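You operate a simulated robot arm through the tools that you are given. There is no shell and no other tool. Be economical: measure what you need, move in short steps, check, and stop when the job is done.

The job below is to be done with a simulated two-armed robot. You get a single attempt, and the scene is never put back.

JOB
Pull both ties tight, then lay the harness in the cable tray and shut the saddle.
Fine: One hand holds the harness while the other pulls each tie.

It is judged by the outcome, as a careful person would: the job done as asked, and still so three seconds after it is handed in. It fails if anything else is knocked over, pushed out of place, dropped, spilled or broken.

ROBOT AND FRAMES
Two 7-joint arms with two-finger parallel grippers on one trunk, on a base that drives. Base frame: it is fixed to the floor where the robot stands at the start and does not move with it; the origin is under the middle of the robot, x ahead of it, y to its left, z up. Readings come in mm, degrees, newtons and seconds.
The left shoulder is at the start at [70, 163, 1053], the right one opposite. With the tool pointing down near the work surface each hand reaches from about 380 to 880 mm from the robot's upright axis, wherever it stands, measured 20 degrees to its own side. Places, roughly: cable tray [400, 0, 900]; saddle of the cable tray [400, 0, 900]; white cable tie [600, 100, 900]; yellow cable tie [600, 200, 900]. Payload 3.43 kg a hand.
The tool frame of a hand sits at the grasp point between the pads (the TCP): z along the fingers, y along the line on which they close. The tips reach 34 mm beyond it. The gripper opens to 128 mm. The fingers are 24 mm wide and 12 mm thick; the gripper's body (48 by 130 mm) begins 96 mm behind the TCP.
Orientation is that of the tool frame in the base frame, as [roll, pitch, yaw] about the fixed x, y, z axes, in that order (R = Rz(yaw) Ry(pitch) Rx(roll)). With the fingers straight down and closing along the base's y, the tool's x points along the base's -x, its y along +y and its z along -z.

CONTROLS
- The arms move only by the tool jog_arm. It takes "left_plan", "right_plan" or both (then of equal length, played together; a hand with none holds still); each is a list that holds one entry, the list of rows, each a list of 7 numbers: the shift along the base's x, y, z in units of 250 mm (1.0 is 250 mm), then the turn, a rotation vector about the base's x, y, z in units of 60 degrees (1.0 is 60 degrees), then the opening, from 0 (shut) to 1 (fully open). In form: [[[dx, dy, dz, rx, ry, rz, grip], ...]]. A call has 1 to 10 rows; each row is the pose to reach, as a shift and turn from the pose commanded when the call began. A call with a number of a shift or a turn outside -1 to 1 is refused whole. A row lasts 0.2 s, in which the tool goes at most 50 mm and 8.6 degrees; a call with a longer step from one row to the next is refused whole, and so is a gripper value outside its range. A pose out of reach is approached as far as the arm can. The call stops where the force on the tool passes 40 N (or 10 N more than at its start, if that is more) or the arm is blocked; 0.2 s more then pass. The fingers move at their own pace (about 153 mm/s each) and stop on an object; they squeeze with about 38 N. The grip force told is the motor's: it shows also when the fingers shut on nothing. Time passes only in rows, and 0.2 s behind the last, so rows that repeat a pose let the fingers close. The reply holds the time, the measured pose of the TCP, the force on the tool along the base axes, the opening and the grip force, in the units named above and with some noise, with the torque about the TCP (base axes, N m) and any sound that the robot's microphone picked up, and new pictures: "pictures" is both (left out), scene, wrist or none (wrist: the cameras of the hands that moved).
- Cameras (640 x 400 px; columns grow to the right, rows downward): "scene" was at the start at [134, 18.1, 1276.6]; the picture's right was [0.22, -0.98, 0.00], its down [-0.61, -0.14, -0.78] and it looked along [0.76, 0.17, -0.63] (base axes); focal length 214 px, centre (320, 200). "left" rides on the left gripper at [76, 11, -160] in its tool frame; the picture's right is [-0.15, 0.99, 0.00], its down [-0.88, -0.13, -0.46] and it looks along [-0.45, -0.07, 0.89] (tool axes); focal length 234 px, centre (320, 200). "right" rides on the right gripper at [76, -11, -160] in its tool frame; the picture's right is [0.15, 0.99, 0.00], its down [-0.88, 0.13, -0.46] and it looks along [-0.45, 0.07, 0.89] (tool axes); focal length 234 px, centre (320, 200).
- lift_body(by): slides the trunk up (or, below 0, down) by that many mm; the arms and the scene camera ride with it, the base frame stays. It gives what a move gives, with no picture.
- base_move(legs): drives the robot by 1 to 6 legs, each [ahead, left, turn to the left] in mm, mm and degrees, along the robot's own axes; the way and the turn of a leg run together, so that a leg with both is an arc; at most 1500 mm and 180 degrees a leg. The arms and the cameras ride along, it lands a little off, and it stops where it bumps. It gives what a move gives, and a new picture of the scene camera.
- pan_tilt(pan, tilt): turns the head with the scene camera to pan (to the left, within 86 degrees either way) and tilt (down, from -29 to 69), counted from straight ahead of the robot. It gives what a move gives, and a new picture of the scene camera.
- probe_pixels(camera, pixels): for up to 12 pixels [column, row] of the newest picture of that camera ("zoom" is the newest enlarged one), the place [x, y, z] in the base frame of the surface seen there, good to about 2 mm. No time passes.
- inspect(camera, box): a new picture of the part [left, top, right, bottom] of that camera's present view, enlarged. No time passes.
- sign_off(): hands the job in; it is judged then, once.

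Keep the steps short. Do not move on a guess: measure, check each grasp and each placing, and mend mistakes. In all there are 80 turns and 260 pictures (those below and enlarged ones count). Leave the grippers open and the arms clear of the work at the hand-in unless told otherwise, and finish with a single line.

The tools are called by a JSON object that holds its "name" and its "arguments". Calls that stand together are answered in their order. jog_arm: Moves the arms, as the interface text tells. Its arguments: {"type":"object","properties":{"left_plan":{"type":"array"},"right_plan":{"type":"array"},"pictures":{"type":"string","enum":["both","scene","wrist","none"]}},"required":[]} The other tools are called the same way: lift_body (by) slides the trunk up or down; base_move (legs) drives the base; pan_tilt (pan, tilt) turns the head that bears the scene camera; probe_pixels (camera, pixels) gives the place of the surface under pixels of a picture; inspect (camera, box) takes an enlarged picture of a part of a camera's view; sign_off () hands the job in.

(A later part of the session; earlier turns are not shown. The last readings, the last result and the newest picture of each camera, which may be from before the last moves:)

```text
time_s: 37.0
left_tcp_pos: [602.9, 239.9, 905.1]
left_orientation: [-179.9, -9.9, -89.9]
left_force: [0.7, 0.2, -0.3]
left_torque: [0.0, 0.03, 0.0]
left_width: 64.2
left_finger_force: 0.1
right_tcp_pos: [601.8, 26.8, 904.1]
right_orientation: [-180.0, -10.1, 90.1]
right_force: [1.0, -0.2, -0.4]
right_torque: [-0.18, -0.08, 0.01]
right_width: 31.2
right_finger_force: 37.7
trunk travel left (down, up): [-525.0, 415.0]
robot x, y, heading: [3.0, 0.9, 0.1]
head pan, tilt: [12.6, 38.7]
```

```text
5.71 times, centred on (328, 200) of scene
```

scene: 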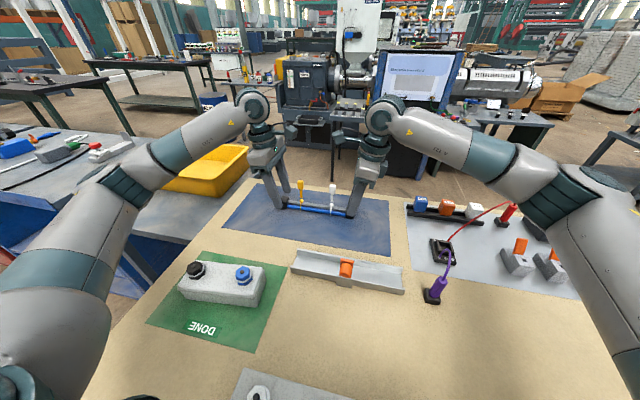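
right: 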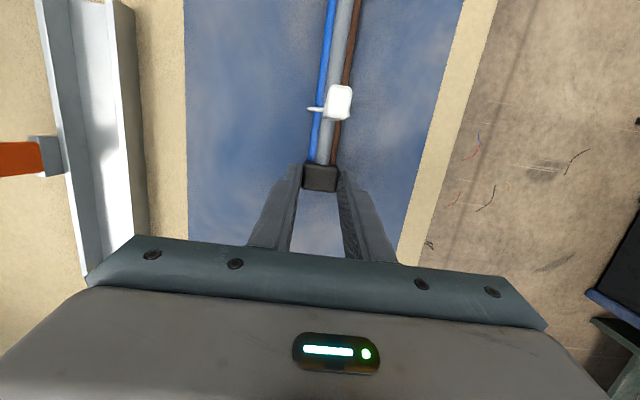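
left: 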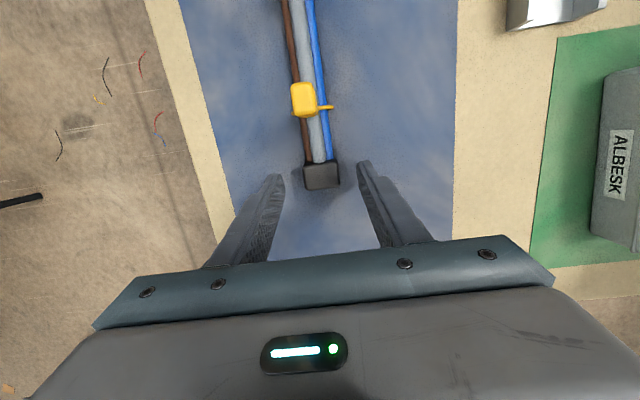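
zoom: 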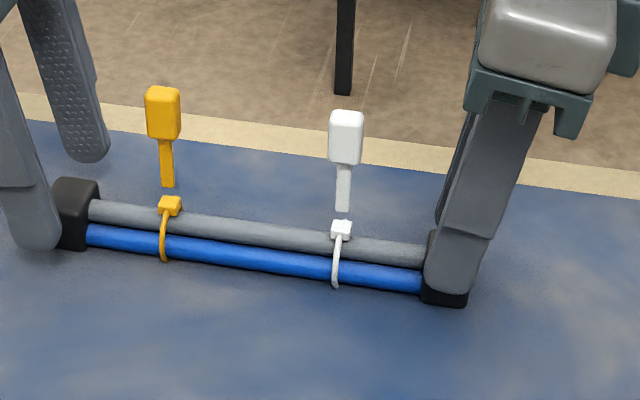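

The right block is held near its top. I'll close the left hand and check, then lift both together.

{"name": "jog_arm", "arguments": {"left_plan": [[[0, -0.006, 0, 0, 0, 0, 0.3], [0, -0.006, 0, 0, 0, 0, 0.1], [0, -0.006, 0, 0, 0, 0, 0], [0, -0.006, 0, 0, 0, 0, 0], [0, -0.006, 0, 0, 0, 0, 0]]], "pictures": "none"}}

{"name": "jog_arm", "arguments": {"left_plan": [[[0, 0, 0.06, 0, 0, 0, 0], [0, 0, 0.13, 0, 0, 0, 0], [0, 0, 0.2, 0, 0, 0, 0], [0, 0, 0.2, 0, 0, 0, 0]]], "right_plan": [[[0, 0, 0.06, 0, 0, 0, 0], [0, 0, 0.13, 0, 0, 0, 0], [0, 0, 0.2, 0, 0, 0, 0], [0, 0, 0.2, 0, 0, 0, 0]]]}}

```text
time_s: 38.2
left_tcp_pos: [601.7, 239.7, 905.8]
left_orientation: [-180.0, -9.9, -90.0]
left_force: [-4.6, 3.8, 0.0]
left_torque: [0.17, 0.13, -0.46]
left_width: 31.0
left_finger_force: 38.0
right_tcp_pos: [601.5, 27.3, 904.7]
right_orientation: [-180.0, -9.9, 90.0]
right_force: [4.5, -3.3, -0.2]
right_torque: [-0.08, -0.1, -0.51]
right_width: 31.6
right_finger_force: 38.0
trunk travel left (down, up): [-525.0, 415.0]
robot x, y, heading: [-0.6, -3.5, -0.0]
head pan, tilt: [12.6, 38.7]
```

```text
time_s: 39.2
left_tcp_pos: [602.5, 240.3, 956.5]
left_orientation: [-180.0, -9.9, -89.9]
left_force: [-7.1, 12.9, -3.2]
left_torque: [0.64, 0.28, -0.71]
left_width: 31.4
left_finger_force: 37.8
right_tcp_pos: [601.2, 27.8, 954.0]
right_orientation: [179.9, -10.0, 89.9]
right_force: [7.1, -11.6, 1.4]
right_torque: [-0.06, -0.25, -0.8]
right_width: 31.1
right_finger_force: 38.0
trunk travel left (down, up): [-525.0, 415.0]
robot x, y, heading: [0.7, -2.4, 0.1]
head pan, tilt: [12.6, 38.7]
```

scene: 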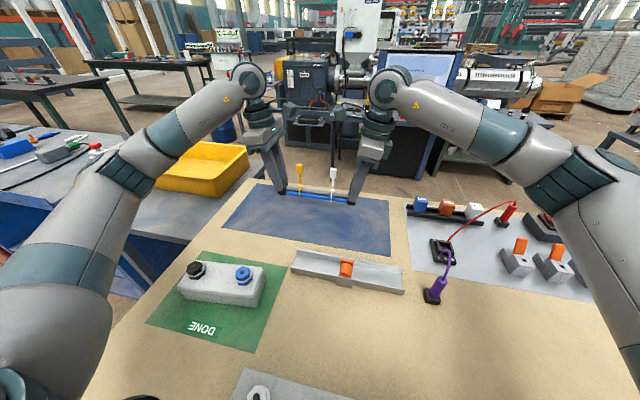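
right: 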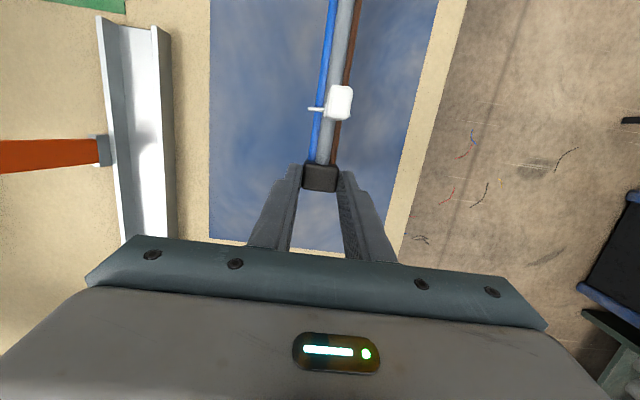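
left: 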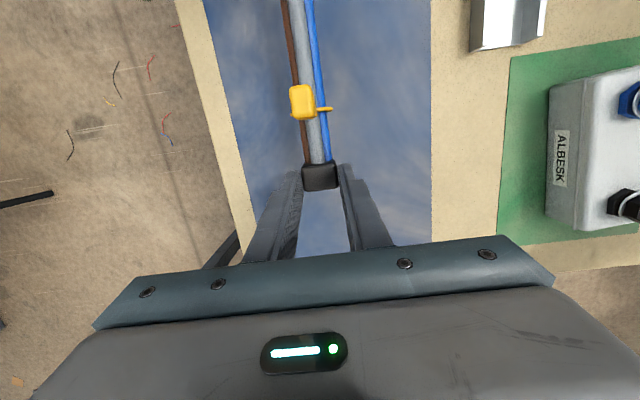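

The harness is held level. I'll carry it with the base, so both hands ride together: about 190 mm back and 115 mm right. First I'll check the clearance to the DONE box beside the tray.

{"name": "probe_pixels", "arguments": {"camera": "scene", "pixels": [[264, 268], [258, 300], [243, 270], [195, 268], [225, 270], [346, 262], [299, 170], [333, 172]]}}

```text
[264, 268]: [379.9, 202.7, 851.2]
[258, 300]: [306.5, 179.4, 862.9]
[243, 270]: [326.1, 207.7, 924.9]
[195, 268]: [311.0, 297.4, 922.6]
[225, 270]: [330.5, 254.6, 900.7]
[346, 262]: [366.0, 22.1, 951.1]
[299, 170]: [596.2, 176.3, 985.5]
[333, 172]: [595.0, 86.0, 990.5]
```

The box is at y ≥ 180 and below z 925, so it's clear. I'll drive back.

{"name": "base_move", "arguments": {"legs": [[-100, -60, 0], [-86, -52, 0]]}}

```text
time_s: 40.4
left_tcp_pos: [563.0, 153.5, 974.6]
left_orientation: [-177.7, -10.0, -102.1]
left_force: [-1.3, -2.9, 0.8]
left_torque: [-0.64, 0.02, 0.2]
left_width: 31.6
left_finger_force: 38.2
right_tcp_pos: [519.7, -52.9, 973.2]
right_orientation: [177.7, -10.1, 78.6]
right_force: [1.7, 3.4, -2.7]
right_torque: [0.4, 0.22, -0.32]
right_width: 31.1
right_finger_force: 38.1
trunk travel left (down, up): [-525.0, 415.0]
robot x, y, heading: [-43.1, 32.7, -11.6]
head pan, tilt: [12.6, 38.7]
stopped in leg 1: the robot was blocked; the commanded pose is now the measured one
```

scene: 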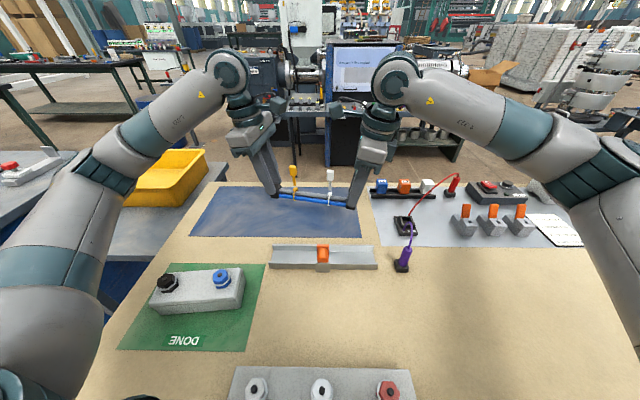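

The drive was blocked. The robot turned -11.6° and seems slightly tipped, though the harness is still held. I'll look around before anything else.

{"name": "pan_tilt", "arguments": {"pan": -80, "tilt": 50}}

{"name": "pan_tilt", "arguments": {"pan": 80, "tilt": 50}}

{"name": "pan_tilt", "arguments": {"pan": 0, "tilt": 60}}

```text
time_s: 42.1
left_tcp_pos: [566.1, 153.8, 971.0]
left_orientation: [-178.3, -9.9, -102.0]
left_force: [-2.5, -7.4, 0.6]
left_torque: [-0.46, 0.11, -0.01]
left_width: 31.4
left_finger_force: 38.0
right_tcp_pos: [522.6, -52.5, 969.3]
right_orientation: [178.3, -10.0, 78.3]
right_force: [2.3, 7.5, -2.4]
right_torque: [0.08, -0.04, -0.28]
right_width: 31.5
right_finger_force: 38.1
trunk travel left (down, up): [-525.0, 415.0]
robot x, y, heading: [-46.8, 35.4, -11.4]
head pan, tilt: [-80.0, 50.0]
```

scene: 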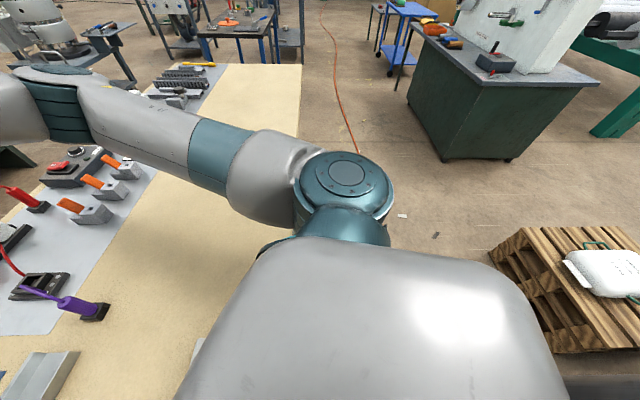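

```text
time_s: 44.5
left_tcp_pos: [567.5, 153.6, 968.6]
left_orientation: [-178.3, -9.9, -102.0]
left_force: [-5.5, -11.0, -1.6]
left_torque: [-0.24, 0.05, -0.29]
left_width: 31.1
left_finger_force: 37.8
right_tcp_pos: [522.3, -53.7, 968.7]
right_orientation: [178.3, -10.0, 78.6]
right_force: [4.9, 12.2, 1.0]
right_torque: [0.46, -0.17, -0.33]
right_width: 31.4
right_finger_force: 38.1
trunk travel left (down, up): [-525.0, 415.0]
robot x, y, heading: [-42.3, 37.8, -11.7]
head pan, tilt: [80.0, 50.0]
```

scene: 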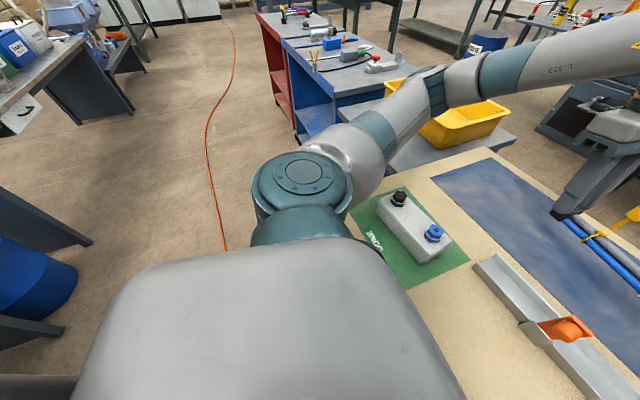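

```text
time_s: 46.1
left_tcp_pos: [567.7, 154.1, 969.7]
left_orientation: [-178.3, -9.9, -101.9]
left_force: [-5.5, -11.1, -1.5]
left_torque: [-0.26, 0.09, -0.31]
left_width: 31.3
left_finger_force: 37.6
right_tcp_pos: [523.8, -54.8, 968.3]
right_orientation: [178.3, -10.1, 78.5]
right_force: [5.7, 11.0, 0.7]
right_torque: [0.41, -0.14, -0.3]
right_width: 31.3
right_finger_force: 38.2
trunk travel left (down, up): [-525.0, 415.0]
robot x, y, heading: [-47.2, 36.2, -11.9]
head pan, tilt: [0.0, 60.0]
```

scene: 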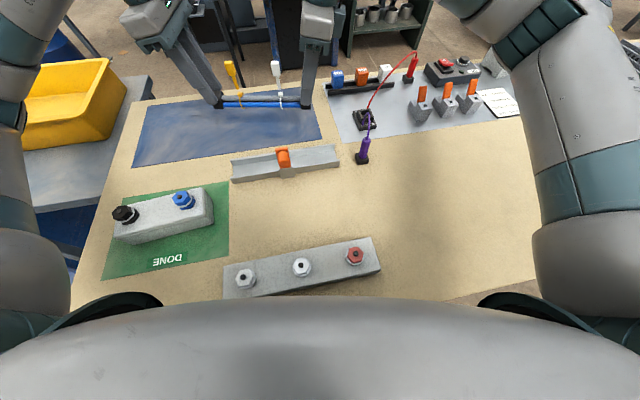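

A pallet stands at the right rear, and that is what the base touched. I'll drive forward off it and turn back to straight ahead.

{"name": "base_move", "arguments": {"legs": [[45, 0, 0], [0, 0, 11.6]]}}

{"name": "pan_tilt", "arguments": {"pan": -86, "tilt": 60}}

{"name": "probe_pixels", "arguments": {"camera": "scene", "pixels": [[520, 250], [500, 300], [560, 330], [600, 230], [600, 280], [620, 370], [470, 390], [560, 290]]}}

```text
time_s: 47.7
left_tcp_pos: [549.4, 241.0, 982.7]
left_orientation: [-176.6, -9.9, -92.2]
left_force: [-3.1, -5.4, -0.9]
left_torque: [-0.02, 0.06, -0.29]
left_width: 31.4
left_finger_force: 37.8
right_tcp_pos: [539.7, 29.4, 981.5]
right_orientation: [176.8, -10.0, 88.7]
right_force: [4.8, 6.8, -0.2]
right_torque: [0.14, -0.05, -0.39]
right_width: 31.2
right_finger_force: 37.6
trunk travel left (down, up): [-525.0, 415.0]
robot x, y, heading: [-8.0, 19.8, -1.8]
head pan, tilt: [0.0, 60.0]
```

scene: 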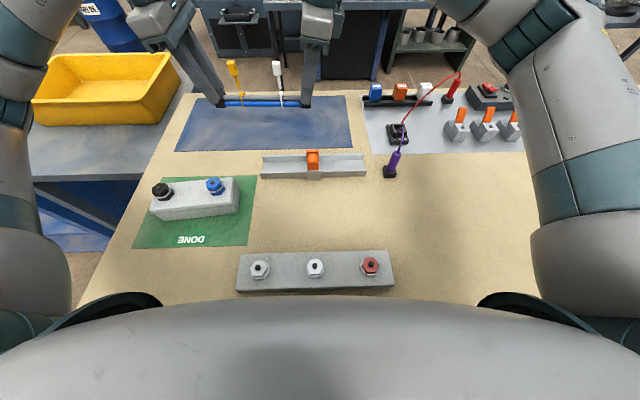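

```text
time_s: 49.3
left_tcp_pos: [548.8, 241.1, 981.6]
left_orientation: [-176.8, -9.8, -92.4]
left_force: [-2.5, -0.3, -0.5]
left_torque: [-0.04, 0.03, -0.32]
left_width: 31.1
left_finger_force: 38.1
right_tcp_pos: [541.0, 29.3, 980.3]
right_orientation: [176.8, -10.0, 88.7]
right_force: [3.1, 0.9, -0.9]
right_torque: [0.09, -0.04, -0.33]
right_width: 31.4
right_finger_force: 38.0
trunk travel left (down, up): [-525.0, 415.0]
robot x, y, heading: [-11.4, 18.3, -1.9]
head pan, tilt: [-85.9, 60.0]
```

scene: 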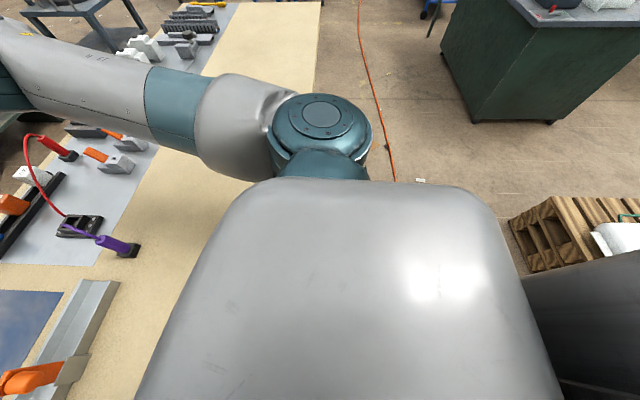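

```text
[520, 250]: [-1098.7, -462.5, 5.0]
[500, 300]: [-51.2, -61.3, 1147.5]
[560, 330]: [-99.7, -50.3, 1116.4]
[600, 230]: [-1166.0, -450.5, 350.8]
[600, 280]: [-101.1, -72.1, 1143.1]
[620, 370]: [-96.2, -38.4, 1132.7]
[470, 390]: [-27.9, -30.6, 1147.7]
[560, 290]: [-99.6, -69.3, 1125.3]
```

The pallet is over a metre away, so it wasn't that. The robot is now leaning back about 3°. I'll look at the left side and measure what stands close.

{"name": "pan_tilt", "arguments": {"pan": 86, "tilt": 55}}

{"name": "probe_pixels", "arguments": {"camera": "scene", "pixels": [[20, 300], [60, 250], [100, 220], [30, 200], [100, 350], [60, 380], [20, 370], [130, 390], [200, 200], [10, 250]]}}

```text
time_s: 51.9
left_tcp_pos: [549.1, 242.0, 981.3]
left_orientation: [-176.8, -9.9, -92.2]
left_force: [-2.7, -0.2, -0.8]
left_torque: [0.06, 0.02, -0.28]
left_width: 31.4
left_finger_force: 37.6
right_tcp_pos: [543.4, 30.1, 980.6]
right_orientation: [176.8, -10.0, 88.6]
right_force: [2.9, -0.5, -1.3]
right_torque: [0.06, 0.0, -0.32]
right_width: 31.5
right_finger_force: 38.0
trunk travel left (down, up): [-525.0, 415.0]
robot x, y, heading: [-13.3, 20.2, -1.4]
head pan, tilt: [85.9, 55.0]
```

scene: 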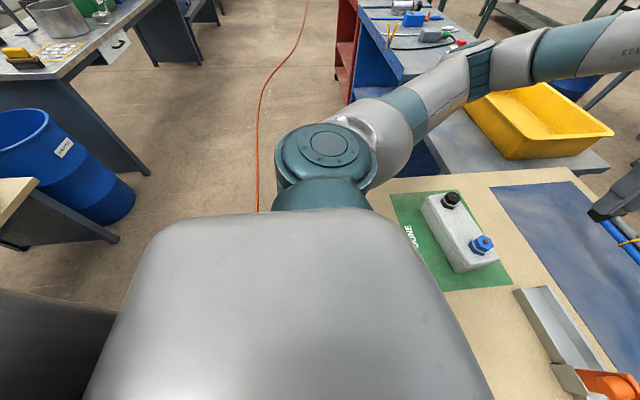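

```text
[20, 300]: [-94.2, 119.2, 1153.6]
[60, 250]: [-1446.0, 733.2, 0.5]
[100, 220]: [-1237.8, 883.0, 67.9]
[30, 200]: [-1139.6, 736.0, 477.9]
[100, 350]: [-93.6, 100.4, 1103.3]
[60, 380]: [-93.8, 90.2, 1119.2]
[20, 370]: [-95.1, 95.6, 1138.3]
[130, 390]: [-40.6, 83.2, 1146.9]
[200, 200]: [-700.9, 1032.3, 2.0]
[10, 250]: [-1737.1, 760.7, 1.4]
```

Nothing stands beside the robot, but an orange cord runs along the floor on both sides. I'll check where it lies, and look straight down in front.

{"name": "probe_pixels", "arguments": {"camera": "scene", "pixels": [[258, 200], [259, 150], [265, 90], [257, 211]]}}

{"name": "pan_tilt", "arguments": {"pan": 0, "tilt": 69}}

{"name": "probe_pixels", "arguments": {"camera": "scene", "pixels": [[100, 270], [80, 280], [320, 262], [320, 270], [320, 230], [250, 225], [480, 260], [560, 260]]}}

```text
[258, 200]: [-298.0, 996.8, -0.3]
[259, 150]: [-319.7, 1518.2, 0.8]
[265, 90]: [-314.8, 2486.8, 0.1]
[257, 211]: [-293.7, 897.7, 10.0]
```

```text
time_s: 53.5
left_tcp_pos: [550.1, 242.1, 981.0]
left_orientation: [-176.8, -10.0, -92.2]
left_force: [-2.2, 0.8, -1.5]
left_torque: [-0.01, 0.04, -0.32]
left_width: 31.2
left_finger_force: 37.7
right_tcp_pos: [543.1, 30.0, 979.0]
right_orientation: [176.8, -10.0, 88.6]
right_force: [3.6, -0.2, -0.7]
right_torque: [0.03, 0.0, -0.31]
right_width: 31.4
right_finger_force: 38.4
trunk travel left (down, up): [-525.0, 415.0]
robot x, y, heading: [-7.0, 21.9, -1.6]
head pan, tilt: [0.0, 68.8]
```

scene: 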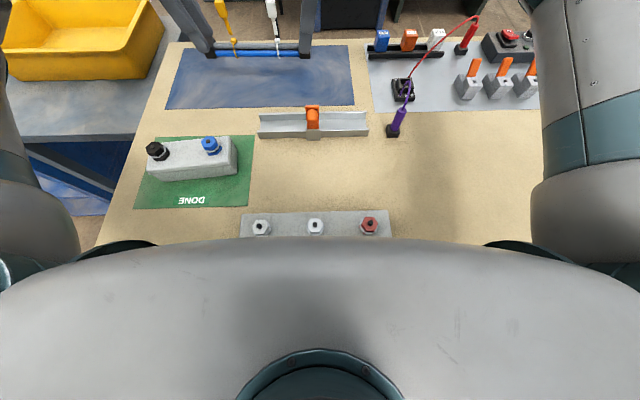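

```text
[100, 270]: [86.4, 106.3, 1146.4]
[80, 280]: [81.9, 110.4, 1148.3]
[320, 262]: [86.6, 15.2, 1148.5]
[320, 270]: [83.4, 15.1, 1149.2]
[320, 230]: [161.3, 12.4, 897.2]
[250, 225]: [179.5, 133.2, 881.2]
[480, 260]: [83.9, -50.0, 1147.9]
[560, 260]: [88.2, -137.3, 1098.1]
```

The cord lies at x≈-300, behind the base. I'll drive back gently to the starting pose, which was level, and see whether the lean goes away.

{"name": "base_move", "arguments": {"legs": [[8, -20, 1.7]]}}

```text
time_s: 54.3
left_tcp_pos: [545.5, 267.3, 980.2]
left_orientation: [-176.8, -10.2, -89.0]
left_force: [-2.9, -0.6, -0.2]
left_torque: [-0.05, 0.02, -0.24]
left_width: 31.4
left_finger_force: 38.5
right_tcp_pos: [550.9, 55.8, 980.7]
right_orientation: [176.8, -9.7, 91.8]
right_force: [3.3, 0.4, -0.6]
right_torque: [-0.1, -0.09, -0.39]
right_width: 31.4
right_finger_force: 38.0
trunk travel left (down, up): [-525.0, 415.0]
robot x, y, heading: [0.5, 8.9, 1.6]
head pan, tilt: [0.0, 68.8]
```

scene: 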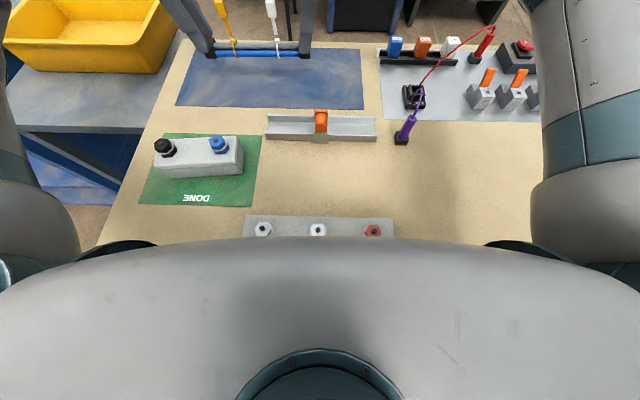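

The harness is still firmly held, and the tilt is probably only in the arms: the bump reset their commanded pose. I'll stop driving and use the arms. First step: undo the 3.2° tilt and 1.5° yaw, and go about 40% of the way toward the tray.

{"name": "jog_arm", "arguments": {"left_plan": [[[-0.03, -0.04, 0, 0, 0.013, -0.006, 0], [-0.06, -0.08, 0, 0, 0.026, -0.012, 0], [-0.1, -0.12, 0, 0, 0.04, -0.018, 0], [-0.14, -0.16, 0, 0, 0.053, -0.025, 0], [-0.18, -0.2, 0, 0, 0.053, -0.025, 0], [-0.216, -0.24, 0, 0, 0.053, -0.025, 0]]], "right_plan": [[[-0.036, -0.04, 0, 0, 0.013, -0.006, 0], [-0.071, -0.08, 0, 0, 0.026, -0.012, 0], [-0.116, -0.12, 0, 0, 0.04, -0.018, 0], [-0.162, -0.16, 0, 0, 0.053, -0.025, 0], [-0.202, -0.2, 0, 0, 0.053, -0.025, 0], [-0.238, -0.24, 0, 0, 0.053, -0.025, 0]]], "pictures": "both"}}

```text
time_s: 55.7
left_tcp_pos: [492.3, 207.6, 980.4]
left_orientation: [179.8, -9.9, -90.0]
left_force: [1.4, 13.1, -4.3]
left_torque: [0.85, -0.08, 0.24]
left_width: 31.1
left_finger_force: 38.2
right_tcp_pos: [491.1, -3.5, 979.5]
right_orientation: [-179.9, -9.8, 89.9]
right_force: [-2.7, -13.5, 2.0]
right_torque: [-0.2, 0.08, 0.08]
right_width: 31.4
right_finger_force: 38.3
trunk travel left (down, up): [-525.0, 415.0]
robot x, y, heading: [-2.2, 13.2, 1.6]
head pan, tilt: [0.0, 68.8]
```

scene: 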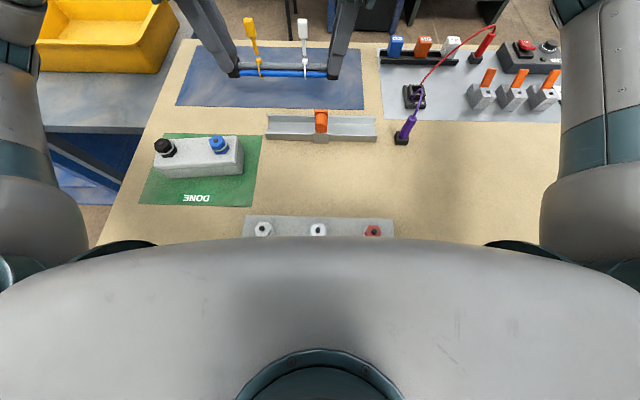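
right: 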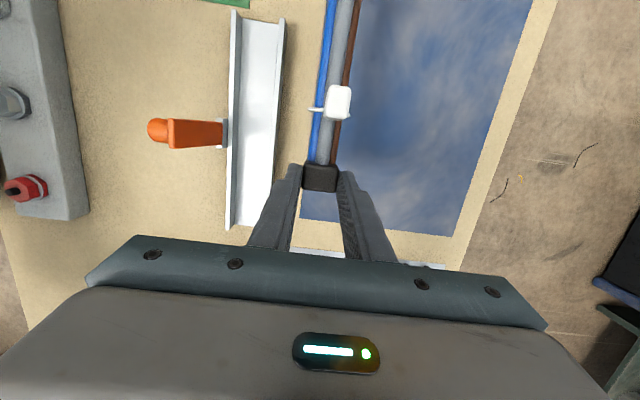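
left: 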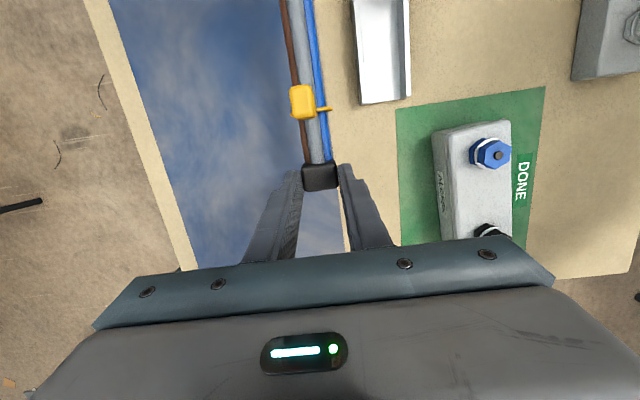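

That went well. I'll do the second step in two halves, checking reach.

{"name": "jog_arm", "arguments": {"left_plan": [[[-0.055, -0.053, 0, 0, 0, 0, 0], [-0.11, -0.11, 0, 0, 0, 0, 0], [-0.164, -0.167, 0, 0, 0, 0, 0]]], "right_plan": [[[-0.055, -0.055, 0, 0, 0, 0, 0], [-0.108, -0.112, 0, 0, 0, 0, 0], [-0.161, -0.169, 0, 0, 0, 0, 0]]], "pictures": "none"}}

```text
time_s: 56.5
left_tcp_pos: [451.4, 166.0, 980.7]
left_orientation: [179.9, -10.1, -90.0]
left_force: [1.4, 11.5, -5.9]
left_torque: [1.06, -0.04, 0.23]
left_width: 31.5
left_finger_force: 38.8
right_tcp_pos: [451.7, -45.8, 979.1]
right_orientation: [-180.0, -9.7, 89.8]
right_force: [-1.6, -12.0, 5.6]
right_torque: [0.22, 0.02, 0.17]
right_width: 31.4
right_finger_force: 38.0
trunk travel left (down, up): [-525.0, 415.0]
robot x, y, heading: [3.7, 8.6, 1.5]
head pan, tilt: [0.0, 68.8]
```

{"name": "jog_arm", "arguments": {"left_plan": [[[-0.055, -0.055, 0, 0, 0, 0, 0], [-0.11, -0.11, 0, 0, 0, 0, 0], [-0.163, -0.166, 0, 0, 0, 0, 0]]], "right_plan": [[[-0.055, -0.056, 0, 0, 0, 0, 0], [-0.11, -0.112, 0, 0, 0, 0, 0], [-0.163, -0.17, 0, 0, 0, 0, 0]]], "pictures": "both"}}

```text
time_s: 57.3
left_tcp_pos: [411.6, 121.9, 979.8]
left_orientation: [-180.0, -10.3, -90.2]
left_force: [0.2, -10.6, 4.5]
left_torque: [-0.85, -0.11, 0.11]
left_width: 31.4
left_finger_force: 37.8
right_tcp_pos: [410.8, -90.6, 978.2]
right_orientation: [-179.8, -9.9, 89.9]
right_force: [0.7, 10.7, -6.3]
right_torque: [-0.21, 0.09, -0.1]
right_width: 31.4
right_finger_force: 37.6
trunk travel left (down, up): [-525.0, 415.0]
robot x, y, heading: [-3.7, 8.8, 1.7]
head pan, tilt: [0.0, 68.8]
```

scene: 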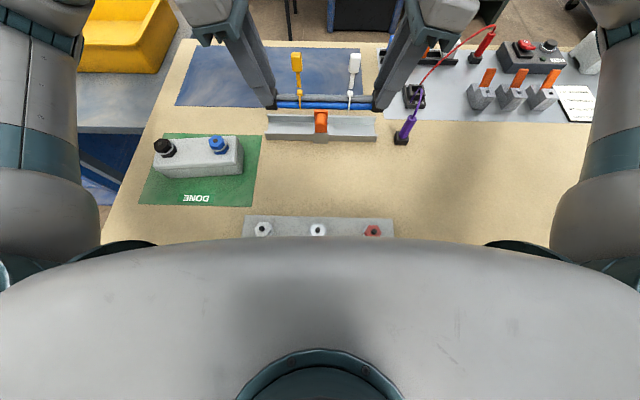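
right: 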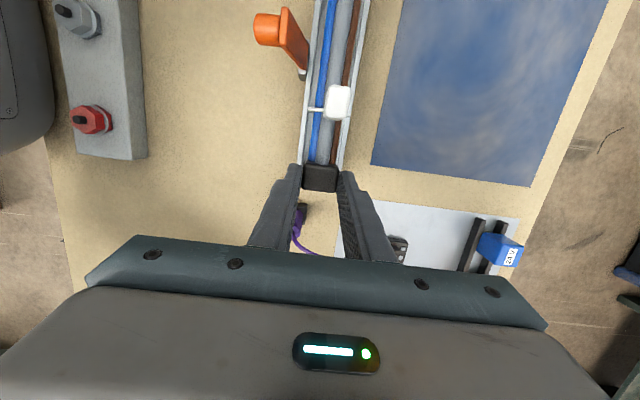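
left: 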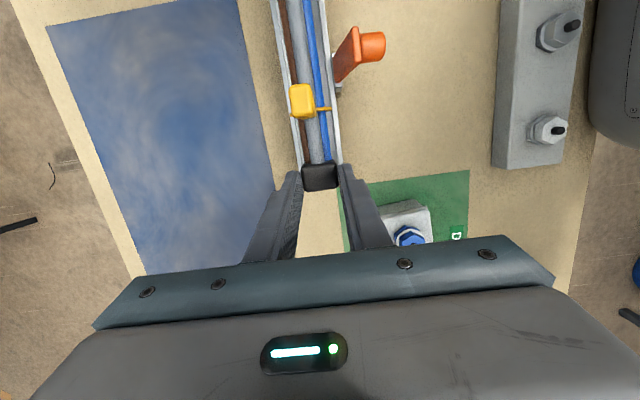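

The harness is over the tray. A purple plug is near the right hand at (300,215) in the right picture. I'll measure it, along with the blocks and tray edges.

{"name": "probe_pixels", "arguments": {"camera": "right", "pixels": [[300, 212], [296, 235], [312, 170], [330, 185], [320, 188], [318, 168], [306, 120], [350, 120]]}}

{"name": "probe_pixels", "arguments": {"camera": "left", "pixels": [[310, 176], [332, 176], [320, 188], [320, 168], [298, 140], [337, 140]]}}

{"name": "inspect", "arguments": {"camera": "right", "box": [260, 60, 420, 260]}}

{"name": "inspect", "arguments": {"camera": "scene", "box": [240, 40, 432, 160]}}

```text
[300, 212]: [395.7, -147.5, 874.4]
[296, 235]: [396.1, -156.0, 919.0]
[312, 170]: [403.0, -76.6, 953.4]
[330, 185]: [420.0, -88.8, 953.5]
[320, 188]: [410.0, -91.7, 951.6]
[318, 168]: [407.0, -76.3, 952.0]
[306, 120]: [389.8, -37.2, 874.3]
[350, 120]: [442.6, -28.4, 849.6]
```

```text
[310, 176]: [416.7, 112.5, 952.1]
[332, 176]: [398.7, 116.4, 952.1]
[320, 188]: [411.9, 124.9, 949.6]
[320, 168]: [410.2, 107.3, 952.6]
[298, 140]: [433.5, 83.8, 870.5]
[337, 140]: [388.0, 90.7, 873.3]
```

```text
2.00 times, centred on (340, 160) of right
```

zoom: 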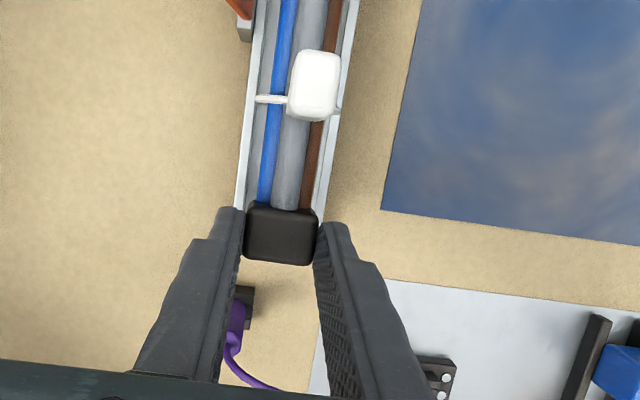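

```text
3.33 times, centred on (336, 100) of scene
```

zoom: 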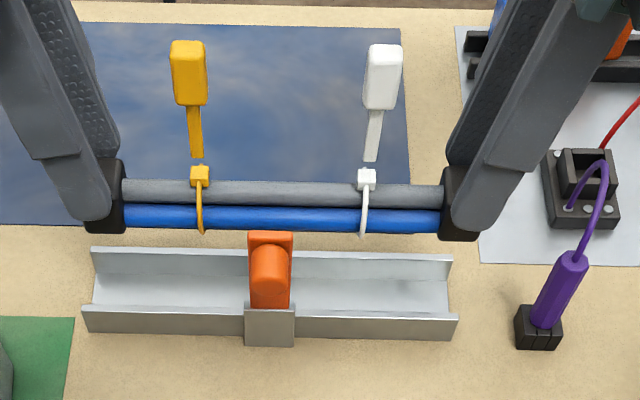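

The plug at (396,-150) is about 45 mm beyond the right fingers, so it's clear. The blocks sit at y -97…130 and are centred at x≈410. I'll lower both together by 66 mm.

{"name": "jog_arm", "arguments": {"left_plan": [[[0, 0, -0.06, 0, 0, 0, 0], [0, 0, -0.12, 0, 0, 0, 0], [0, 0, -0.18, 0, 0, 0, 0], [0, 0, -0.23, 0, 0, 0, 0], [0, 0, -0.264, 0, 0, 0, 0]]], "right_plan": [[[0, 0, -0.06, 0, 0, 0, 0], [0, 0, -0.12, 0, 0, 0, 0], [0, 0, -0.18, 0, 0, 0, 0], [0, 0, -0.23, 0, 0, 0, 0], [0, 0, -0.264, 0, 0, 0, 0]]]}}

{"name": "inspect", "arguments": {"camera": "scene", "box": [240, 40, 432, 160]}}

{"name": "probe_pixels", "arguments": {"camera": "left", "pixels": [[312, 176], [330, 176], [320, 188], [320, 168], [298, 140], [337, 140]]}}

{"name": "probe_pixels", "arguments": {"camera": "right", "pixels": [[312, 170], [330, 180], [320, 188], [318, 168]]}}

```text
time_s: 58.5
left_tcp_pos: [411.2, 123.3, 912.6]
left_orientation: [179.8, -10.4, -90.2]
left_force: [-2.3, -29.4, 8.0]
left_torque: [-1.84, -0.07, -0.09]
left_width: 31.4
left_finger_force: 37.5
right_tcp_pos: [410.6, -89.3, 912.8]
right_orientation: [-179.9, -9.9, 89.8]
right_force: [1.5, 28.7, -8.8]
right_torque: [-0.02, 0.05, -0.24]
right_width: 31.3
right_finger_force: 38.2
trunk travel left (down, up): [-525.0, 415.0]
robot x, y, heading: [-0.9, 10.9, 1.5]
head pan, tilt: [0.0, 68.8]
```

scene: 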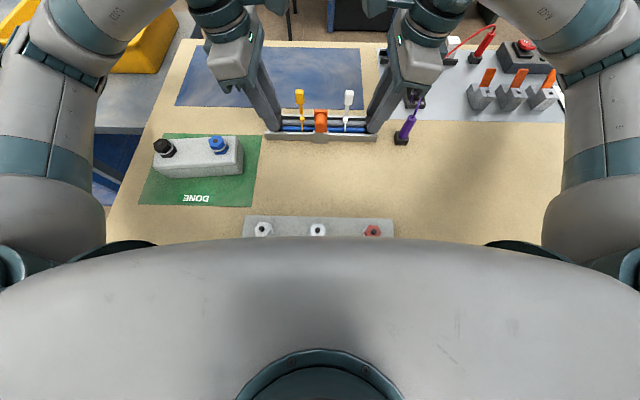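
right: 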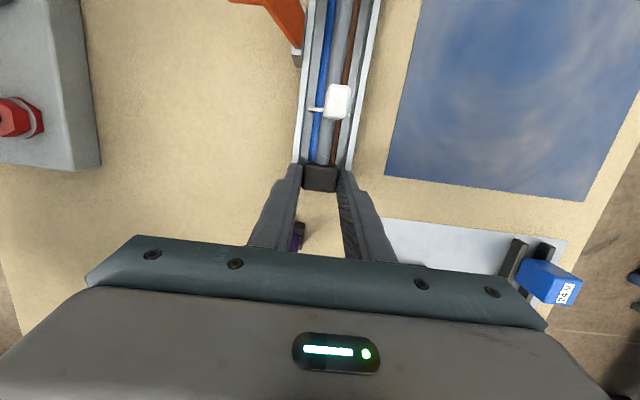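
left: 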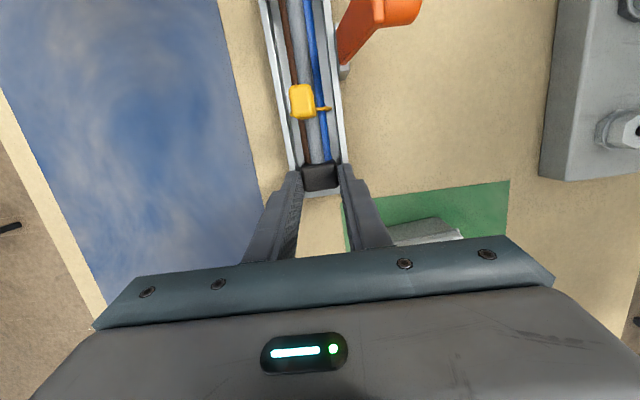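

```text
3.33 times, centred on (336, 100) of scene
```

zoom: 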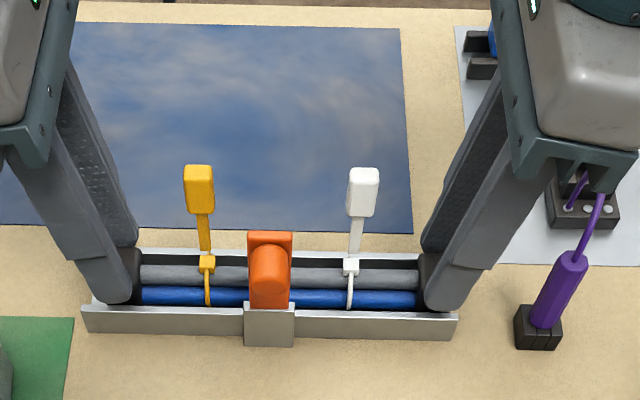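

```text
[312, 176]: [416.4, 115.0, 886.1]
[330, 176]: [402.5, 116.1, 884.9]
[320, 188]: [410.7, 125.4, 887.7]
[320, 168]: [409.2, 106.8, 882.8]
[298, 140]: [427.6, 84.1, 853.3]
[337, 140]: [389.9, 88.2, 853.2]
```

```text
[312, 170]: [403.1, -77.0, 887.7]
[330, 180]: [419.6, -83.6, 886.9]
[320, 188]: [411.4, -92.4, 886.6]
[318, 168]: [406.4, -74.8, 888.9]
```

The block tops are at z 886, about 4 mm above seated. The hands are stretching the harness slightly, so I'll ease them together, go down 3 mm more, then open both.

{"name": "jog_arm", "arguments": {"left_plan": [[[0, -0.005, -0.006, 0, 0, 0, 0], [0, -0.007, -0.012, 0, 0, 0, 0], [0, -0.007, -0.014, 0, 0, 0, 0]]], "right_plan": [[[0, 0.005, -0.006, 0, 0, 0, 0], [0, 0.007, -0.012, 0, 0, 0, 0], [0, 0.007, -0.014, 0, 0, 0, 0]]], "pictures": "none"}}

{"name": "jog_arm", "arguments": {"left_plan": [[[0, 0, 0, 0, 0, 0, 0.1], [0, 0, 0, 0, 0, 0, 0.35], [0, 0, 0, 0, 0, 0, 0.4], [0, 0, 0, 0, 0, 0, 0.4]]], "right_plan": [[[0, 0, 0, 0, 0, 0, 0.1], [0, 0, 0, 0, 0, 0, 0.35], [0, 0, 0, 0, 0, 0, 0.4], [0, 0, 0, 0, 0, 0, 0.4]]]}}

{"name": "inspect", "arguments": {"camera": "scene", "box": [240, 40, 432, 160]}}

{"name": "probe_pixels", "arguments": {"camera": "right", "pixels": [[312, 170], [330, 180], [320, 188], [318, 168]]}}

{"name": "probe_pixels", "arguments": {"camera": "left", "pixels": [[312, 176], [330, 176], [320, 188], [320, 168]]}}

```text
time_s: 59.3
left_tcp_pos: [412.9, 124.0, 908.8]
left_orientation: [179.9, -9.9, -90.0]
left_force: [0.3, -2.3, -0.1]
left_torque: [0.21, 0.15, 0.01]
left_width: 31.1
left_finger_force: 38.4
right_tcp_pos: [412.7, -87.3, 908.8]
right_orientation: [-179.9, -9.7, 89.6]
right_force: [-0.3, 1.9, 2.0]
right_torque: [0.39, -0.04, 0.01]
right_width: 31.3
right_finger_force: 37.9
trunk travel left (down, up): [-525.0, 415.0]
robot x, y, heading: [0.4, 12.0, 1.6]
head pan, tilt: [0.0, 68.8]
```

```text
time_s: 60.3
left_tcp_pos: [411.9, 122.4, 909.9]
left_orientation: [179.9, -10.1, -90.0]
left_force: [0.1, 0.1, 0.0]
left_torque: [0.01, 0.0, 0.03]
left_width: 51.0
left_finger_force: 0.0
right_tcp_pos: [411.1, -87.6, 909.3]
right_orientation: [-179.9, -9.8, 89.8]
right_force: [0.3, -0.9, 0.3]
right_torque: [-0.05, 0.0, 0.02]
right_width: 51.3
right_finger_force: 0.0
trunk travel left (down, up): [-525.0, 415.0]
robot x, y, heading: [-0.6, 10.6, 1.5]
head pan, tilt: [0.0, 68.8]
```

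scene: 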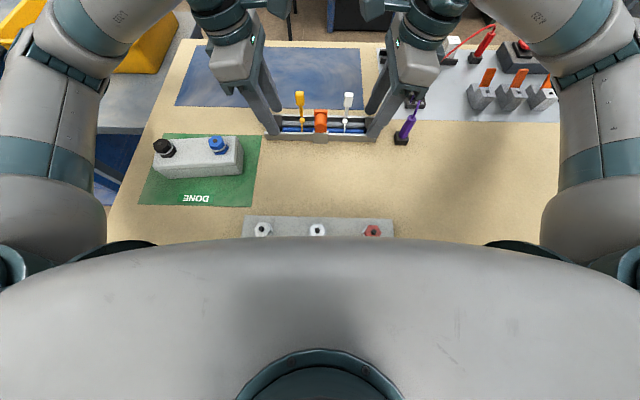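
right: 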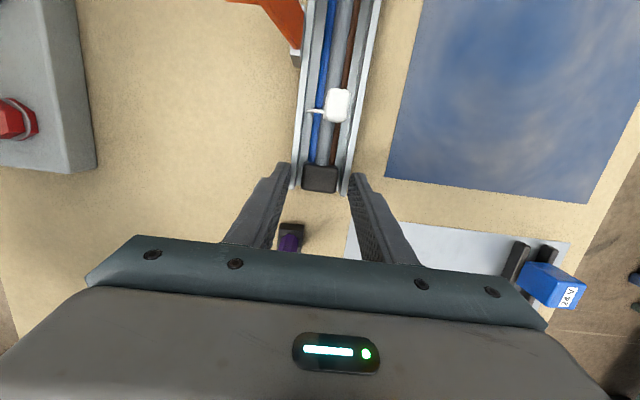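
left: 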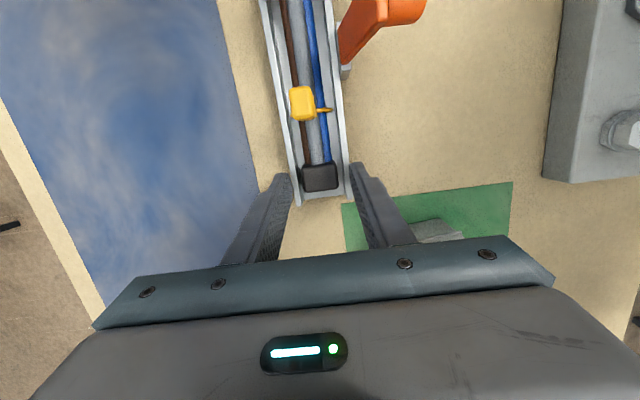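

```text
3.33 times, centred on (336, 100) of scene
```

zoom: 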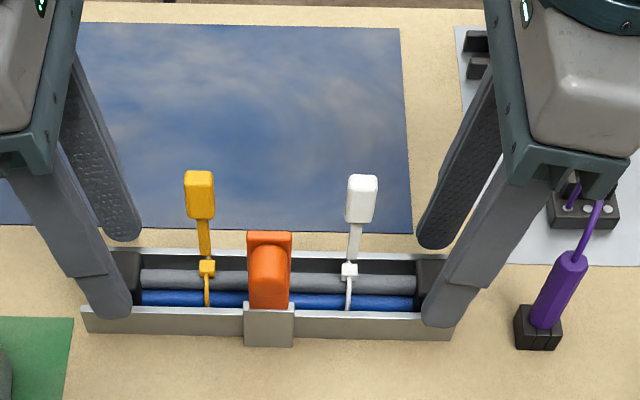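

```text
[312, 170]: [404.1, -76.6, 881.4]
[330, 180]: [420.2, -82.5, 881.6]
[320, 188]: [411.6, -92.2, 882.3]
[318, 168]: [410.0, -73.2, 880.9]
```

```text
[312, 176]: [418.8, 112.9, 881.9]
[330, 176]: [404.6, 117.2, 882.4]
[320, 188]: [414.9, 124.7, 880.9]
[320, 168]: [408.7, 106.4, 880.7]
```

The harness lies flat in the tray with its tops at z 881–882, and the saddle sits between the two ties. I'll raise both hands straight up, then swing the left hand well aside and level the right.

{"name": "jog_arm", "arguments": {"left_plan": [[[0, 0, 0.12, 0, 0, 0, 0.4], [0, 0, 0.28, 0, 0, 0, 0.4], [0, 0, 0.44, 0, 0, 0, 0.4], [0, 0.1, 0.5, 0, 0, 0, 0.4], [0.05, 0.28, 0.5, 0, 0, 0, 0.4], [0.1, 0.46, 0.5, 0, 0, 0, 0.4], [0.15, 0.64, 0.5, 0, 0, 0, 0.6], [0.2, 0.8, 0.5, 0, 0, 0, 0.6]]], "right_plan": [[[0, 0, 0.12, 0, 0, 0, 0.4], [0, 0, 0.28, 0, 0, 0, 0.4], [0, 0, 0.44, 0, 0, 0, 0.4], [0, 0, 0.5, 0, 0, 0, 0.4], [0, 0, 0.5, -0.08, 0, 0, 0.2], [0, 0, 0.5, -0.167, 0, 0, 0], [0, 0, 0.5, -0.167, 0, 0, 0], [0, 0, 0.5, -0.167, 0, 0, 0]]], "pictures": "scene"}}

{"name": "inspect", "arguments": {"camera": "scene", "box": [240, 60, 400, 160]}}

{"name": "probe_pixels", "arguments": {"camera": "zoom", "pixels": [[310, 208], [325, 215], [322, 232], [322, 260], [305, 225], [340, 225], [322, 285], [322, 310], [300, 210], [347, 210]]}}

```text
time_s: 62.1
left_tcp_pos: [458.5, 321.6, 1033.7]
left_orientation: [179.9, -10.1, -90.0]
left_force: [0.4, 0.6, -0.6]
left_torque: [-0.02, -0.02, -0.03]
left_width: 76.6
left_finger_force: 0.1
right_tcp_pos: [409.5, -87.1, 1033.8]
right_orientation: [-179.9, 0.2, 89.6]
right_force: [1.0, 0.3, 0.3]
right_torque: [0.04, 0.01, 0.02]
right_width: 0.0
right_finger_force: 33.3
trunk travel left (down, up): [-525.0, 415.0]
robot x, y, heading: [-0.8, 12.7, 1.7]
head pan, tilt: [0.0, 68.8]
```

scene: 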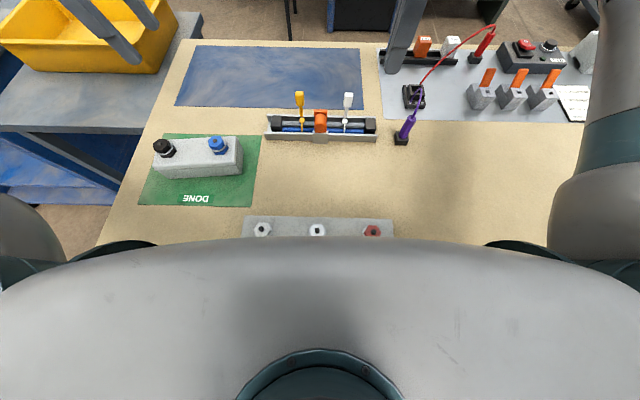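

```text
4.00 times, centred on (320, 110) of scene
```

zoom: 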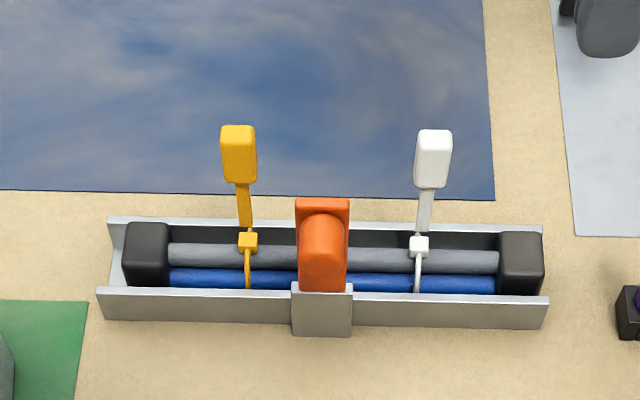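

```text
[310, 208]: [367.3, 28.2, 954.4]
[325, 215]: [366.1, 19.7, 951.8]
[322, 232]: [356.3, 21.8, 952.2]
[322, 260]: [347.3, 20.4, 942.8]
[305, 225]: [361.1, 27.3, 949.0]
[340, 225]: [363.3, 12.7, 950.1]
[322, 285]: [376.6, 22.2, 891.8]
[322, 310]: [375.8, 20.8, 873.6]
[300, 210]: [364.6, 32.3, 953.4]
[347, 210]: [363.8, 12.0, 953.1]
```

The saddle's knob face is at x≈345 and its top at z 955, centred at y 21. To push it from the robot's side I need to reach in closer, so I'll raise the trunk 150 mm and then bring the closed right hand behind the saddle.

{"name": "lift_body", "arguments": {"by": 150}}

{"name": "jog_arm", "arguments": {"right_plan": [[[-0.07, 0.06, -0.05, 0, 0, 0, 0], [-0.14, 0.12, -0.12, 0, 0, 0, 0], [-0.21, 0.18, -0.2, 0, 0, 0, 0], [-0.28, 0.26, -0.28, 0, 0, 0, 0], [-0.34, 0.36, -0.36, 0, 0, 0, 0], [-0.38, 0.435, -0.44, 0, 0, 0, 0], [-0.38, 0.435, -0.5, 0, 0, 0, 0]]]}}

```text
time_s: 63.9
left_tcp_pos: [473.3, 319.8, 1169.1]
left_orientation: [178.9, -9.9, -89.7]
left_force: [0.6, -0.2, 0.5]
left_torque: [0.01, -0.02, -0.02]
left_width: 76.9
left_finger_force: 0.0
right_tcp_pos: [425.3, -89.9, 1168.6]
right_orientation: [-179.0, 0.0, 89.5]
right_force: [-0.5, 0.4, -0.6]
right_torque: [-0.02, -0.02, -0.01]
right_width: 0.0
right_finger_force: 32.7
trunk travel left (down, up): [-675.0, 265.0]
robot x, y, heading: [-1.3, 10.5, 1.4]
head pan, tilt: [0.0, 68.8]
```

```text
time_s: 65.5
left_tcp_pos: [473.6, 318.5, 1169.6]
left_orientation: [178.8, -9.8, -89.8]
left_force: [-0.3, 0.5, 0.0]
left_torque: [-0.01, -0.01, -0.03]
left_width: 76.6
left_finger_force: 0.1
right_tcp_pos: [329.8, 18.1, 1041.5]
right_orientation: [-178.9, 0.0, 89.6]
right_force: [-0.2, 0.3, 0.6]
right_torque: [0.02, -0.03, -0.05]
right_width: 0.0
right_finger_force: 33.0
trunk travel left (down, up): [-675.0, 265.0]
robot x, y, heading: [0.4, 7.1, 1.7]
head pan, tilt: [0.0, 68.8]
```

scene: 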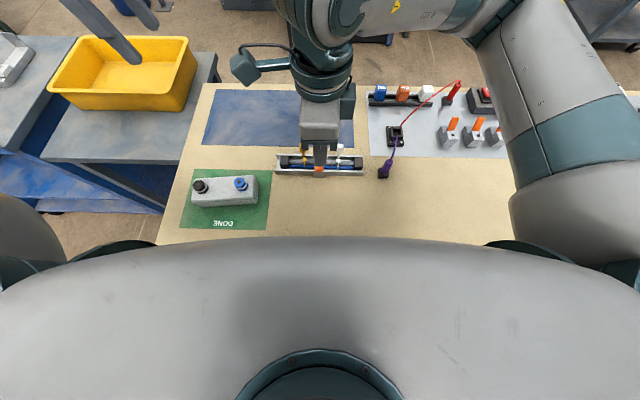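
right: 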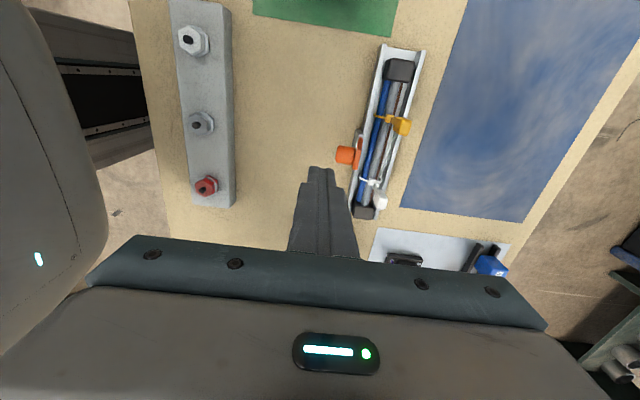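

Reach is fine. I'll move back 12 mm and lower to z 973 so the tips are at about z 939, just behind the saddle's knob.

{"name": "jog_arm", "arguments": {"right_plan": [[[-0.04, 0.012, 0, 0, 0, 0, 0], [-0.056, 0.012, -0.08, 0, 0, 0, 0], [-0.056, 0.012, -0.18, 0, 0, 0, 0], [-0.056, 0.012, -0.274, 0, 0, 0, 0]]]}}

{"name": "inspect", "arguments": {"camera": "right", "box": [260, 80, 420, 220]}}

```text
time_s: 66.5
left_tcp_pos: [474.1, 319.6, 1169.2]
left_orientation: [178.9, -9.9, -89.7]
left_force: [0.1, -1.1, -0.9]
left_torque: [0.01, -0.04, 0.03]
left_width: 77.1
left_finger_force: 0.0
right_tcp_pos: [315.9, 21.3, 975.0]
right_orientation: [-178.9, 0.0, 89.6]
right_force: [0.3, -0.2, -0.2]
right_torque: [-0.01, 0.03, 0.0]
right_width: 0.1
right_finger_force: 33.3
trunk travel left (down, up): [-675.0, 265.0]
robot x, y, heading: [-5.8, 10.2, 1.7]
head pan, tilt: [0.0, 68.8]
```

scene: 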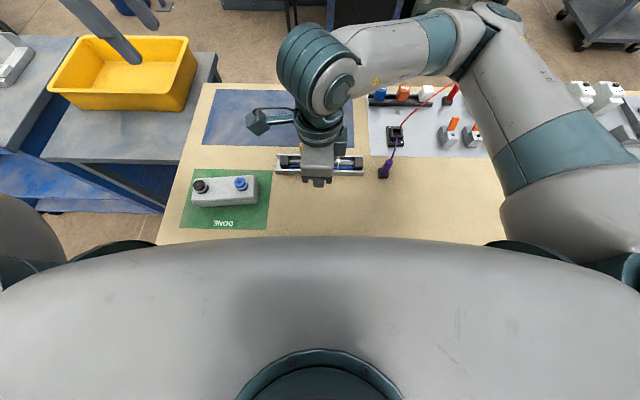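
right: 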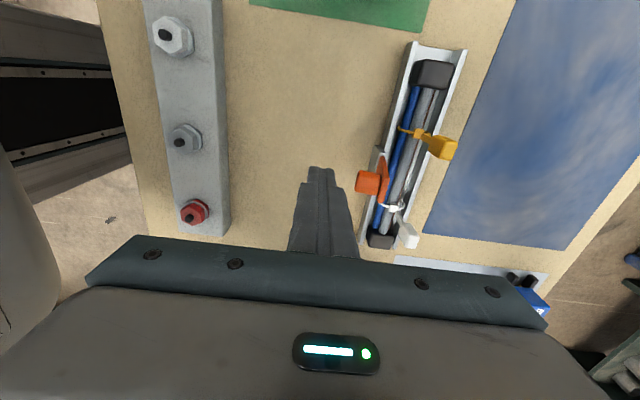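

```text
2.86 times, centred on (340, 150) of right
```

zoom: 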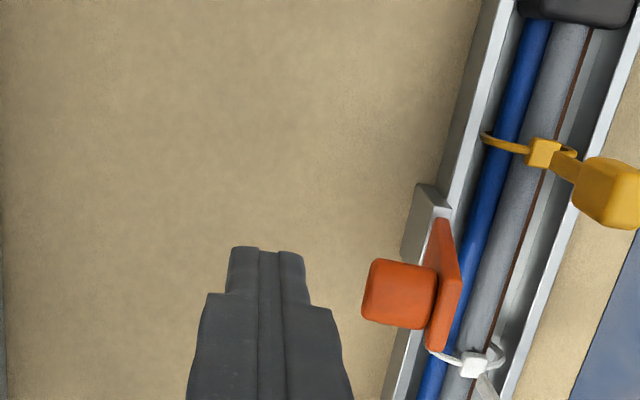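

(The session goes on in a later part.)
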